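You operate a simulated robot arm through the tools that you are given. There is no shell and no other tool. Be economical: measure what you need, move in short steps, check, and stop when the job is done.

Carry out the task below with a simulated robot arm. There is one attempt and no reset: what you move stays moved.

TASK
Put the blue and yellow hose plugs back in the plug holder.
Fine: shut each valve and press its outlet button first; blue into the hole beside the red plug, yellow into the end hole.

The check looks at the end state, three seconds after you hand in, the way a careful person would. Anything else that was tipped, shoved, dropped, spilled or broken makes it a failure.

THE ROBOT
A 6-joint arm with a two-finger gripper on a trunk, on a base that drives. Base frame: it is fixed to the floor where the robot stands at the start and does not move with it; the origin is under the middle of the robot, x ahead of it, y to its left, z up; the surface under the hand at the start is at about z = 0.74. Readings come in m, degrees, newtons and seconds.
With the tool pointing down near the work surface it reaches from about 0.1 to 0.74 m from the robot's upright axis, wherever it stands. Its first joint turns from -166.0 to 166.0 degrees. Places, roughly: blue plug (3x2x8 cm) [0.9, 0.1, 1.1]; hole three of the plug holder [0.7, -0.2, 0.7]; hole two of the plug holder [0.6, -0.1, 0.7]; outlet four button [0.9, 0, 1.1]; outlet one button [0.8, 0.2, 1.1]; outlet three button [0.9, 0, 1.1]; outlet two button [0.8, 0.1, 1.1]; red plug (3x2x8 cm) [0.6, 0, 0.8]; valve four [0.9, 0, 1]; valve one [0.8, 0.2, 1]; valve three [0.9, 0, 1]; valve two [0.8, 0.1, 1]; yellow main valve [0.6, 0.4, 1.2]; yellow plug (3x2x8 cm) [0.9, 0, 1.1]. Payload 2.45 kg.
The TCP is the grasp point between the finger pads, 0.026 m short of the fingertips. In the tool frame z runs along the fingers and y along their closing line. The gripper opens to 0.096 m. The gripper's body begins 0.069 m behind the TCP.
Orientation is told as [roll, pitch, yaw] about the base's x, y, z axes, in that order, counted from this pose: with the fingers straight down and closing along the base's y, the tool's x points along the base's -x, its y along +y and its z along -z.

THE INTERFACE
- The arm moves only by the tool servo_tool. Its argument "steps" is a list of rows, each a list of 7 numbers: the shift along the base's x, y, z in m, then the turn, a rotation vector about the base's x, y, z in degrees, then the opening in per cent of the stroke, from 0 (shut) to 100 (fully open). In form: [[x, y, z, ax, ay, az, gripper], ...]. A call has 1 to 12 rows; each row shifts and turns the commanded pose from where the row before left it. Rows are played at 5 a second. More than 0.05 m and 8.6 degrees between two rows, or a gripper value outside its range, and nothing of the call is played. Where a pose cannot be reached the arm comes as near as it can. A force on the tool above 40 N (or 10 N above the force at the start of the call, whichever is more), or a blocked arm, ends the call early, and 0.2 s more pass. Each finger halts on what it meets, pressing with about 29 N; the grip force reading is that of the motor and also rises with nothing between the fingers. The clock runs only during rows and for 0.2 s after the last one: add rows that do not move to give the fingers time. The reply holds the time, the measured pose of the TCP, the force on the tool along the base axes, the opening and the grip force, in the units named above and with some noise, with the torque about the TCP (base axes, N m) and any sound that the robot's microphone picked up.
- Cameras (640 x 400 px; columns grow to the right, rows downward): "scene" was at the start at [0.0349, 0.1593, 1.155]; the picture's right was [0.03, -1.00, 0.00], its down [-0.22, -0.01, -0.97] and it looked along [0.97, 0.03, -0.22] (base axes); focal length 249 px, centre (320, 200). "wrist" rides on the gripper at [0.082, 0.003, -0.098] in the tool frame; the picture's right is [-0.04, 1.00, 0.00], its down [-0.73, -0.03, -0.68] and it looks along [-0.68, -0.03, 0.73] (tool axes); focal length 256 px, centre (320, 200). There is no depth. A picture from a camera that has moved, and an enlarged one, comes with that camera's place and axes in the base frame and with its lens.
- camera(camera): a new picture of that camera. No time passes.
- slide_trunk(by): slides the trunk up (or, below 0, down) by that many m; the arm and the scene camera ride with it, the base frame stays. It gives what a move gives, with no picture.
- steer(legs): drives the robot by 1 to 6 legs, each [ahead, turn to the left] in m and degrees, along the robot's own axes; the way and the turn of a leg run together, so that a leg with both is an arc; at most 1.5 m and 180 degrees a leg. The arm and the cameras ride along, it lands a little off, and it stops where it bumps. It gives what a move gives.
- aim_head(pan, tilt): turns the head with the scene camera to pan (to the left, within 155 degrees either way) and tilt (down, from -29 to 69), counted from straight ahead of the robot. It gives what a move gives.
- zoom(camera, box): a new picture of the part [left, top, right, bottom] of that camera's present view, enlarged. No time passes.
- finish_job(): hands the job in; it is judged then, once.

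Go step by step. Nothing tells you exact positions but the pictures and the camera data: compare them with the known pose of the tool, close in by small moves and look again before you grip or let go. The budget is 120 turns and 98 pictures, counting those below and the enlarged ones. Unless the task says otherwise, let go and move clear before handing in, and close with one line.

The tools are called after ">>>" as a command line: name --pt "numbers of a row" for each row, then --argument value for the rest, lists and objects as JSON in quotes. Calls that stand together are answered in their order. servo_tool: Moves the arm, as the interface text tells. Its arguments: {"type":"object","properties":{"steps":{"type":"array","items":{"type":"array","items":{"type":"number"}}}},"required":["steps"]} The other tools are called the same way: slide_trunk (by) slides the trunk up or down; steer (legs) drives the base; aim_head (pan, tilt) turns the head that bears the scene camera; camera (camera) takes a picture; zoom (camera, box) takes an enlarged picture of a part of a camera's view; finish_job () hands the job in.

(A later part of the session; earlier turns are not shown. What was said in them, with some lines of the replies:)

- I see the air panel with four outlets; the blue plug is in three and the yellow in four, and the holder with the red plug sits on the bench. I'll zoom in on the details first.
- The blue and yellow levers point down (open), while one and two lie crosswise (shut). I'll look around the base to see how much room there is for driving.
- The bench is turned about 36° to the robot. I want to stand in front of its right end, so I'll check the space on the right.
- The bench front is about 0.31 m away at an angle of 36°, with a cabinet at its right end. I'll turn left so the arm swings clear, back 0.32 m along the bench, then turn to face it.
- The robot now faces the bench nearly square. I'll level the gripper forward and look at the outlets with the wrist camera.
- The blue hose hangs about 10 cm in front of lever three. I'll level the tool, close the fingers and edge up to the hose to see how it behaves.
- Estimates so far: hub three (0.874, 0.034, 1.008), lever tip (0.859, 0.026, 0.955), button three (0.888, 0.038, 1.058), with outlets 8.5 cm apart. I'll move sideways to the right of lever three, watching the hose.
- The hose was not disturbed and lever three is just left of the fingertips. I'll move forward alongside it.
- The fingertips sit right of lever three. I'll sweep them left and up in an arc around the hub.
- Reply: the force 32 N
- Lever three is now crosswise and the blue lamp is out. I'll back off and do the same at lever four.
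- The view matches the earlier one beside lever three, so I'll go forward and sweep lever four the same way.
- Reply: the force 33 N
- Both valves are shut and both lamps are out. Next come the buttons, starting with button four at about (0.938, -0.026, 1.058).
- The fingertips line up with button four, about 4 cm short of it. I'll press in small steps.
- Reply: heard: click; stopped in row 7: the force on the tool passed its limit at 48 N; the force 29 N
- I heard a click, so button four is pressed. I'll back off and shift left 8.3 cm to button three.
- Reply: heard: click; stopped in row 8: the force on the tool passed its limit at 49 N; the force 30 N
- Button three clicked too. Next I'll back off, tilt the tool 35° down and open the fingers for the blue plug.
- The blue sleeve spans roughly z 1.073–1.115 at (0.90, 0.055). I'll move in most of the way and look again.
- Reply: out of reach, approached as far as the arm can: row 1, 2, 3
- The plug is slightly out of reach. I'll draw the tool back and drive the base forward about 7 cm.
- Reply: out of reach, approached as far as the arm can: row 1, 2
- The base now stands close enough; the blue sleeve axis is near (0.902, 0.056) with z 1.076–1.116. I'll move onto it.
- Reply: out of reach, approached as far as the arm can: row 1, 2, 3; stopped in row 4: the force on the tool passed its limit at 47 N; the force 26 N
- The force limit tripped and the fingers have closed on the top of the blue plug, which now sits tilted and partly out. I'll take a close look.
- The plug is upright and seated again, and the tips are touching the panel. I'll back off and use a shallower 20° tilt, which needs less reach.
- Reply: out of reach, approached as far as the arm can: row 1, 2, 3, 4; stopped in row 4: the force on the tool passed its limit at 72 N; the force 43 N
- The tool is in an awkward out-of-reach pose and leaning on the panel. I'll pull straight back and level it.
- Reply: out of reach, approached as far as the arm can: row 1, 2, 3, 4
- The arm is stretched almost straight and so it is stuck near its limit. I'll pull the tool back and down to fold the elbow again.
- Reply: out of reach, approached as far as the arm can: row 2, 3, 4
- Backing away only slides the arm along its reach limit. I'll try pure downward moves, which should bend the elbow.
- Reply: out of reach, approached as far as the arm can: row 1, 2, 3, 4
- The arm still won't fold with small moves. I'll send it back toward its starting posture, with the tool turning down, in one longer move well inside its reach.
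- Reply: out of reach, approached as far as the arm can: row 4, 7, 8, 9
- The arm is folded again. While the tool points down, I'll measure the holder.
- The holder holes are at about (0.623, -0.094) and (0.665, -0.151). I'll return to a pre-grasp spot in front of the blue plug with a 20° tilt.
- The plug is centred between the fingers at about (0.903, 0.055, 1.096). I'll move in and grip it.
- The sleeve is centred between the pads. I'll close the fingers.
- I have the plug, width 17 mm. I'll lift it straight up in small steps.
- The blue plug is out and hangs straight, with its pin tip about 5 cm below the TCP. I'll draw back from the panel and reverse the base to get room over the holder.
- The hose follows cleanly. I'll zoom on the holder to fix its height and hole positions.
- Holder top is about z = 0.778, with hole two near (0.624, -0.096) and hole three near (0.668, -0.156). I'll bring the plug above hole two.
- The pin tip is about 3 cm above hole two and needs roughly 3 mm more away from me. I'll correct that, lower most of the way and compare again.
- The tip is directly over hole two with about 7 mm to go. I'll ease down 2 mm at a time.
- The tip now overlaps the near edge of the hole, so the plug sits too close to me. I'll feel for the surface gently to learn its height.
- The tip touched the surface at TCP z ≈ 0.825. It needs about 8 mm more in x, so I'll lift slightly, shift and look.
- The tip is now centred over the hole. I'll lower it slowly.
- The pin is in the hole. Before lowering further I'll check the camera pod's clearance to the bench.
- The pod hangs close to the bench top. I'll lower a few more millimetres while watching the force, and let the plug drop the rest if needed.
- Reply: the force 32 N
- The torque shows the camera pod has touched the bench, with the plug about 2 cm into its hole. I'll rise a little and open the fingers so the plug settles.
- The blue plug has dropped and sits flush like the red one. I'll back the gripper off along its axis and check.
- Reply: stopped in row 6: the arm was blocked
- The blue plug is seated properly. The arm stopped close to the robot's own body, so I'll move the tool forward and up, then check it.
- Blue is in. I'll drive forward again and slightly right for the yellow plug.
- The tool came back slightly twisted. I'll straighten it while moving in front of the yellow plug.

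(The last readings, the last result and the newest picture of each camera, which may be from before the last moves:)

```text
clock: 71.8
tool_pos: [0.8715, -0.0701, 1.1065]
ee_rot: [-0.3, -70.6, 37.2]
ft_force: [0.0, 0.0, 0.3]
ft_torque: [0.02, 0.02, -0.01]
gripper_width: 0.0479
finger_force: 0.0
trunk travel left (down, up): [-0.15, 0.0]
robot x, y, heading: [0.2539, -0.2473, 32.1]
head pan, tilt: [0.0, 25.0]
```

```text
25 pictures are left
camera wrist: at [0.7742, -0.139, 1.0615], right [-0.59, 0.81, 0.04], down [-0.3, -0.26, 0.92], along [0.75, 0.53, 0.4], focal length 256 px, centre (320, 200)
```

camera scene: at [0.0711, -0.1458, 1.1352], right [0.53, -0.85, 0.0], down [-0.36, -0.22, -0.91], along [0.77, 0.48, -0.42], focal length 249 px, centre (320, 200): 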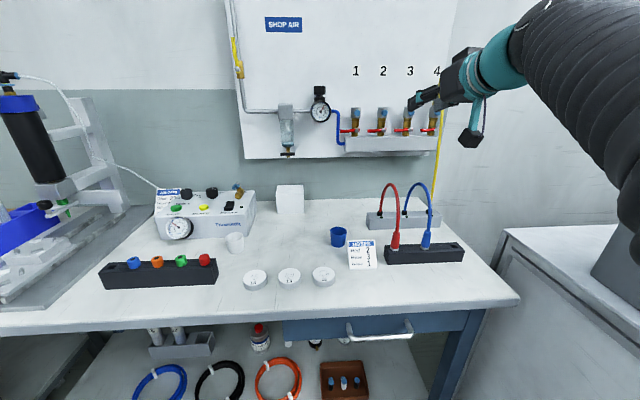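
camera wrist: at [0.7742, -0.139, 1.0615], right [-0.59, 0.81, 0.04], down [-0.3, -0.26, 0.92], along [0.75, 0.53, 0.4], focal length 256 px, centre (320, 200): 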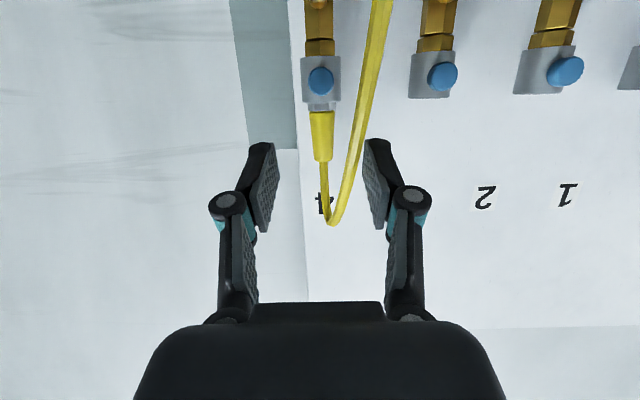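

This is the same view as before the blue grasp. I'll move in the same way, gripping 4 mm higher.

>>> servo_tool --pt "0.0187 0.0139 -0.001 0 0 0 50" --pt "0.0187 0.0139 -0.001 0 0 0 50" --pt "0.0187 0.0139 -0.001 0 0 0 50" --pt "0.0187 0.0139 -0.001 0 0 0 50" --pt "0 0 0 0 0 0 50"

>>> camera --camera "wrist"

```text
clock: 73.0
tool_pos: [0.9491, -0.0135, 1.1032]
ee_rot: [-0.3, -70.7, 37.1]
ft_force: [-0.6, 0.3, -0.2]
ft_torque: [0.0, 0.0, -0.03]
gripper_width: 0.0482
finger_force: 0.2
trunk travel left (down, up): [-0.15, 0.0]
robot x, y, heading: [0.253, -0.2471, 32.1]
head pan, tilt: [0.0, 25.0]
```

```text
24 pictures are left
camera wrist: at [0.8505, -0.0825, 1.0594], right [-0.59, 0.81, 0.04], down [-0.3, -0.26, 0.92], along [0.75, 0.53, 0.4], focal length 256 px, centre (320, 200)
```

wrist: 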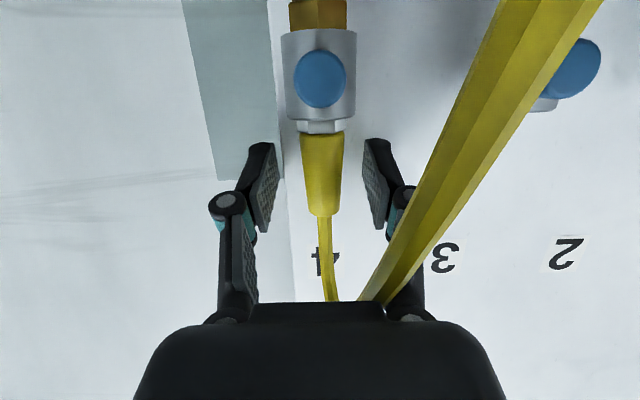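

The yellow sleeve is centred between the pads. I'll close and lift.

>>> servo_tool --pt "0 0 0 0 0 0 20" --pt "0 0 0 0 0 0 5" --pt "0 0 0 0 0 0 0" --pt "0 0 0 0 0 0 0" --pt "0 0 0.008 0 0 0 0" --pt "0 0 0.008 0 0 0 0" --pt "0 0 0.008 0 0 0 0" --pt "0 0 0.008 0 0 0 0" --pt "0 0 0.008 0 0 0 0"

>>> camera --camera "wrist"

```text
clock: 75.0
tool_pos: [0.9466, -0.0127, 1.1451]
ee_rot: [-0.3, -70.7, 37.1]
ft_force: [-14.4, -12.5, -8.6]
ft_torque: [-0.03, 0.23, -0.26]
gripper_width: 0.0161
finger_force: 29.0
trunk travel left (down, up): [-0.15, 0.0]
robot x, y, heading: [0.2505, -0.2486, 32.4]
head pan, tilt: [0.0, 25.0]
```

```text
23 pictures are left
camera wrist: at [0.8495, -0.0832, 1.1004], right [-0.59, 0.81, 0.04], down [-0.3, -0.26, 0.92], along [0.75, 0.53, 0.4], focal length 256 px, centre (320, 200)
```

wrist: 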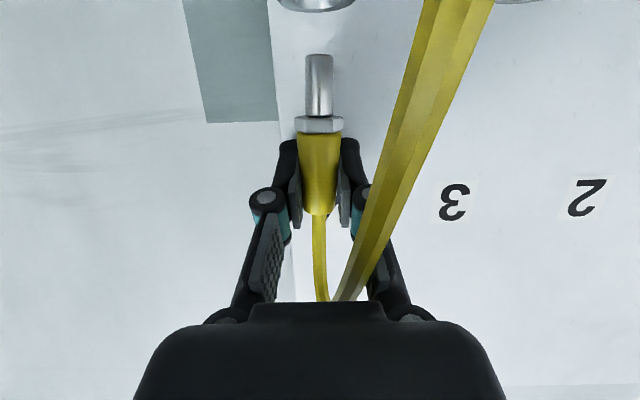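

The yellow plug is out. I'll draw back and reverse the base as before.

>>> servo_tool --pt "-0.02 -0.015 0.0 0 0 0 0" --pt "-0.03 -0.0224 0 0 0 0 0" --pt "-0.03 -0.0224 0 0 0 0 0" --pt "-0.03 -0.0224 -0.02 0 0 0 0" --pt "-0.01 -0.0075 -0.03 0 0 0 0"

>>> steer --legs '[[-0.13, 0]]'

```text
clock: 76.2
tool_pos: [0.8271, -0.1014, 1.0908]
ee_rot: [-0.3, -70.6, 37.1]
ft_force: [0.8, -1.2, 0.1]
ft_torque: [0.01, 0.02, 0.04]
gripper_width: 0.0159
finger_force: 29.1
trunk travel left (down, up): [-0.15, 0.0]
robot x, y, heading: [0.2533, -0.2511, 32.1]
head pan, tilt: [0.0, 25.0]
```

```text
clock: 77.5
tool_pos: [0.7194, -0.1706, 1.0921]
ee_rot: [-0.3, -70.6, 36.8]
ft_force: [-0.1, 0.8, -0.5]
ft_torque: [0.01, -0.04, 0.0]
gripper_width: 0.0159
finger_force: 28.9
trunk travel left (down, up): [-0.15, 0.0]
robot x, y, heading: [0.1483, -0.3166, 32.2]
head pan, tilt: [0.0, 25.0]
```

I'll bring the yellow plug above hole three using the offset that worked for blue.

>>> servo_tool --pt "-0.0098 0.003 -0.042 0 0 0 0" --pt "-0.0098 0.003 -0.042 0 0 0 0" --pt "-0.0098 0.003 -0.042 0 0 0 0" --pt "-0.0098 0.003 -0.042 0 0 0 0" --pt "-0.0098 0.003 -0.042 0 0 0 0" --pt "0 0 -0.022 0 0 0 0" --pt "0 0 -0.005 0 0 0 0" --pt "0 0 0 0 0 0 0"

>>> zoom --camera "scene" --box '[400, 200, 480, 270]'

```text
clock: 79.3
tool_pos: [0.6702, -0.1573, 0.8551]
ee_rot: [-0.2, -70.6, 36.9]
ft_force: [0.7, -0.5, -0.9]
ft_torque: [-0.01, -0.01, 0.0]
gripper_width: 0.016
finger_force: 29.0
trunk travel left (down, up): [-0.15, 0.0]
robot x, y, heading: [0.1451, -0.3185, 32.1]
head pan, tilt: [0.0, 25.0]
```

```text
5.71 times, centred on (440, 235) of scene
camera zoom: at [0.0922, -0.1661, 1.1352], right [0.53, -0.85, 0.0], down [-0.36, -0.22, -0.91], along [0.77, 0.48, -0.42], focal length 1420 px, centre (-366, 0)
```

zoom: 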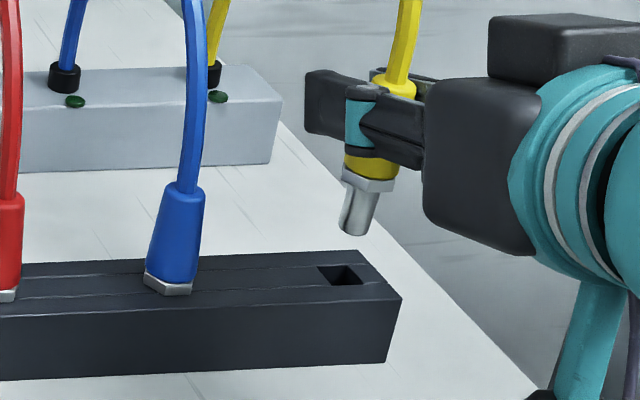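

The tip projects right onto hole three. I'll lower to just above the surface and check closely.

>>> servo_tool --pt "0 0 -0.01 0 0 0 0" --pt "0 0 -0.008 0 0 0 0" --pt "0 0 0 0 0 0 0"

>>> zoom --camera "scene" --box '[424, 225, 456, 265]'

```text
clock: 80.1
tool_pos: [0.6701, -0.156, 0.8387]
ee_rot: [-0.4, -70.6, 37.0]
ft_force: [0.2, 0.2, -0.6]
ft_torque: [0.01, -0.02, -0.04]
gripper_width: 0.016
finger_force: 29.6
trunk travel left (down, up): [-0.15, 0.0]
robot x, y, heading: [0.1454, -0.3142, 31.8]
head pan, tilt: [0.0, 25.0]
```

```text
10.00 times, centred on (440, 245) of scene
camera zoom: at [0.0922, -0.1661, 1.1352], right [0.53, -0.85, 0.0], down [-0.36, -0.22, -0.91], along [0.77, 0.48, -0.42], focal length 2486 px, centre (-880, -250)
```

zoom: 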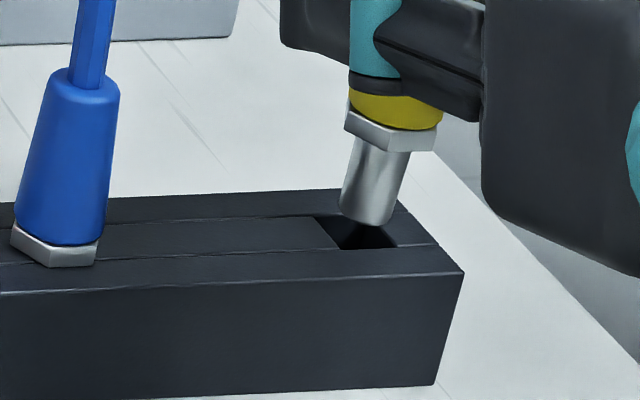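

>>> servo_tool --pt "0.0012 0.001 -0.003 0 0 0 0" --pt "0 0 -0.003 0 0 0 0" --pt "0 0 -0.002 0 0 0 0" --pt "0 0 -0.002 0 0 0 0"

>>> zoom --camera "scene" --box '[424, 225, 456, 265]'

```text
clock: 81.1
tool_pos: [0.6714, -0.1547, 0.8266]
ee_rot: [-0.2, -70.6, 36.9]
ft_force: [0.1, -0.1, 0.2]
ft_torque: [0.0, 0.0, 0.03]
gripper_width: 0.016
finger_force: 28.6
trunk travel left (down, up): [-0.15, 0.0]
robot x, y, heading: [0.1491, -0.3157, 31.9]
head pan, tilt: [0.0, 25.0]
```

```text
10.00 times, centred on (440, 245) of scene
camera zoom: at [0.0922, -0.1661, 1.1352], right [0.53, -0.85, 0.0], down [-0.36, -0.22, -0.91], along [0.77, 0.48, -0.42], focal length 2486 px, centre (-880, -250)
```

zoom: 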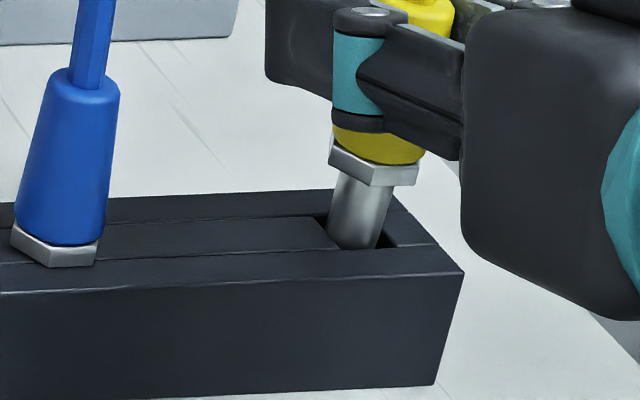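

The pin is in hole three. I'll lower it further, watching the force.

>>> servo_tool --pt "0 0 -0.003 0 0 0 0" --pt "0 0 -0.003 0 0 0 0" --pt "0 0 -0.003 0 0 0 0" --pt "0 0 -0.003 0 0 0 0" --pt "0 0 -0.003 0 0 0 0" --pt "0 0 -0.003 0 0 0 0"

>>> zoom --camera "scene" --box '[424, 225, 456, 265]'

```text
clock: 82.5
tool_pos: [0.6717, -0.155, 0.8084]
ee_rot: [-0.4, -70.6, 36.9]
ft_force: [2.4, -3.0, 1.0]
ft_torque: [-0.11, -0.05, 0.01]
gripper_width: 0.0158
finger_force: 28.2
trunk travel left (down, up): [-0.15, 0.0]
robot x, y, heading: [0.1483, -0.3148, 32.0]
head pan, tilt: [0.0, 25.0]
```

```text
10.00 times, centred on (440, 245) of scene
camera zoom: at [0.0924, -0.1662, 1.1353], right [0.53, -0.85, 0.0], down [-0.36, -0.22, -0.91], along [0.77, 0.48, -0.42], focal length 2486 px, centre (-880, -250)
```

zoom: 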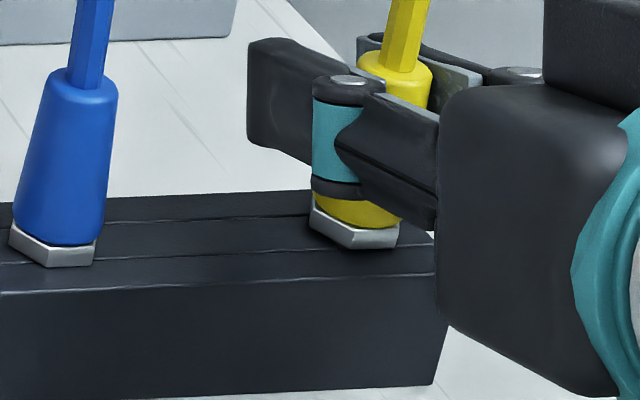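

The collar is within a few millimetres of the holder. I'll open the fingers, let it settle and withdraw along the tool axis.

>>> servo_tool --pt "0 0 0 0 0 0 20" --pt "0 0 0 0 0 0 30" --pt "0 0 0 0 0 0 40" --pt "0 0 0 0 0 0 40" --pt "-0.0226 -0.0168 0.0103 0 0 0 40" --pt "-0.0226 -0.0168 0.0103 0 0 0 40" --pt "-0.0226 -0.0168 0.0103 0 0 0 40" --pt "0 0 0.03 0 0 0 40"

>>> zoom --camera "scene" --box '[370, 200, 480, 280]'

>>> camera --camera "scene"

```text
clock: 84.3
tool_pos: [0.613, -0.2081, 0.8475]
ee_rot: [5.9, -68.4, 31.2]
ft_force: [0.7, -0.1, -0.1]
ft_torque: [0.01, 0.0, -0.01]
gripper_width: 0.0385
finger_force: 0.0
trunk travel left (down, up): [-0.15, 0.0]
robot x, y, heading: [0.1461, -0.317, 32.1]
head pan, tilt: [0.0, 25.0]
```

```text
5.00 times, centred on (425, 240) of scene
camera zoom: at [0.0922, -0.166, 1.1352], right [0.53, -0.85, 0.0], down [-0.36, -0.22, -0.91], along [0.77, 0.48, -0.42], focal length 1243 px, centre (-205, 0)
```

zoom: 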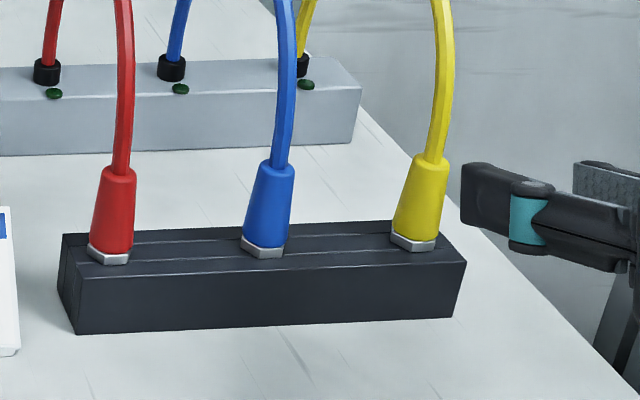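

```text
17 pictures are left
camera scene: at [0.0922, -0.166, 1.1352], right [0.53, -0.85, 0.0], down [-0.36, -0.22, -0.91], along [0.77, 0.48, -0.42], focal length 249 px, centre (320, 200)
```

scene: 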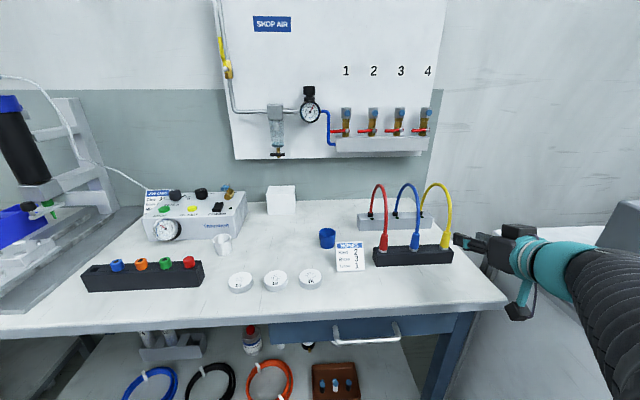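

Both plugs are seated flush next to the red one and the gripper is clear. I'll take a last look at the valves.

>>> zoom --camera "scene" --box '[290, 60, 450, 170]'

```text
3.64 times, centred on (370, 115) of scene
camera zoom: at [0.0922, -0.166, 1.1352], right [0.53, -0.85, 0.0], down [-0.36, -0.22, -0.91], along [0.77, 0.48, -0.42], focal length 904 px, centre (138, 509)
```

zoom: 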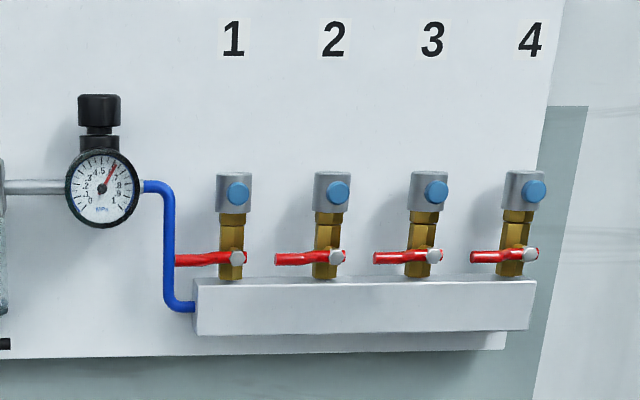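

All four valves are shut, the plugs are in place and nothing else looks disturbed, so I'm handing in.

>>> finish_job

```text
The job is handed in.
```

I put the blue plug in the hole beside the red one and the yellow plug in the end hole, after shutting valves three and four and pressing both outlet buttons. Along the way the fingers bumped the panel and briefly tilted the blue plug in its outlet, and the camera pod touched the bench. In the last pictures nothing looked moved or damaged.
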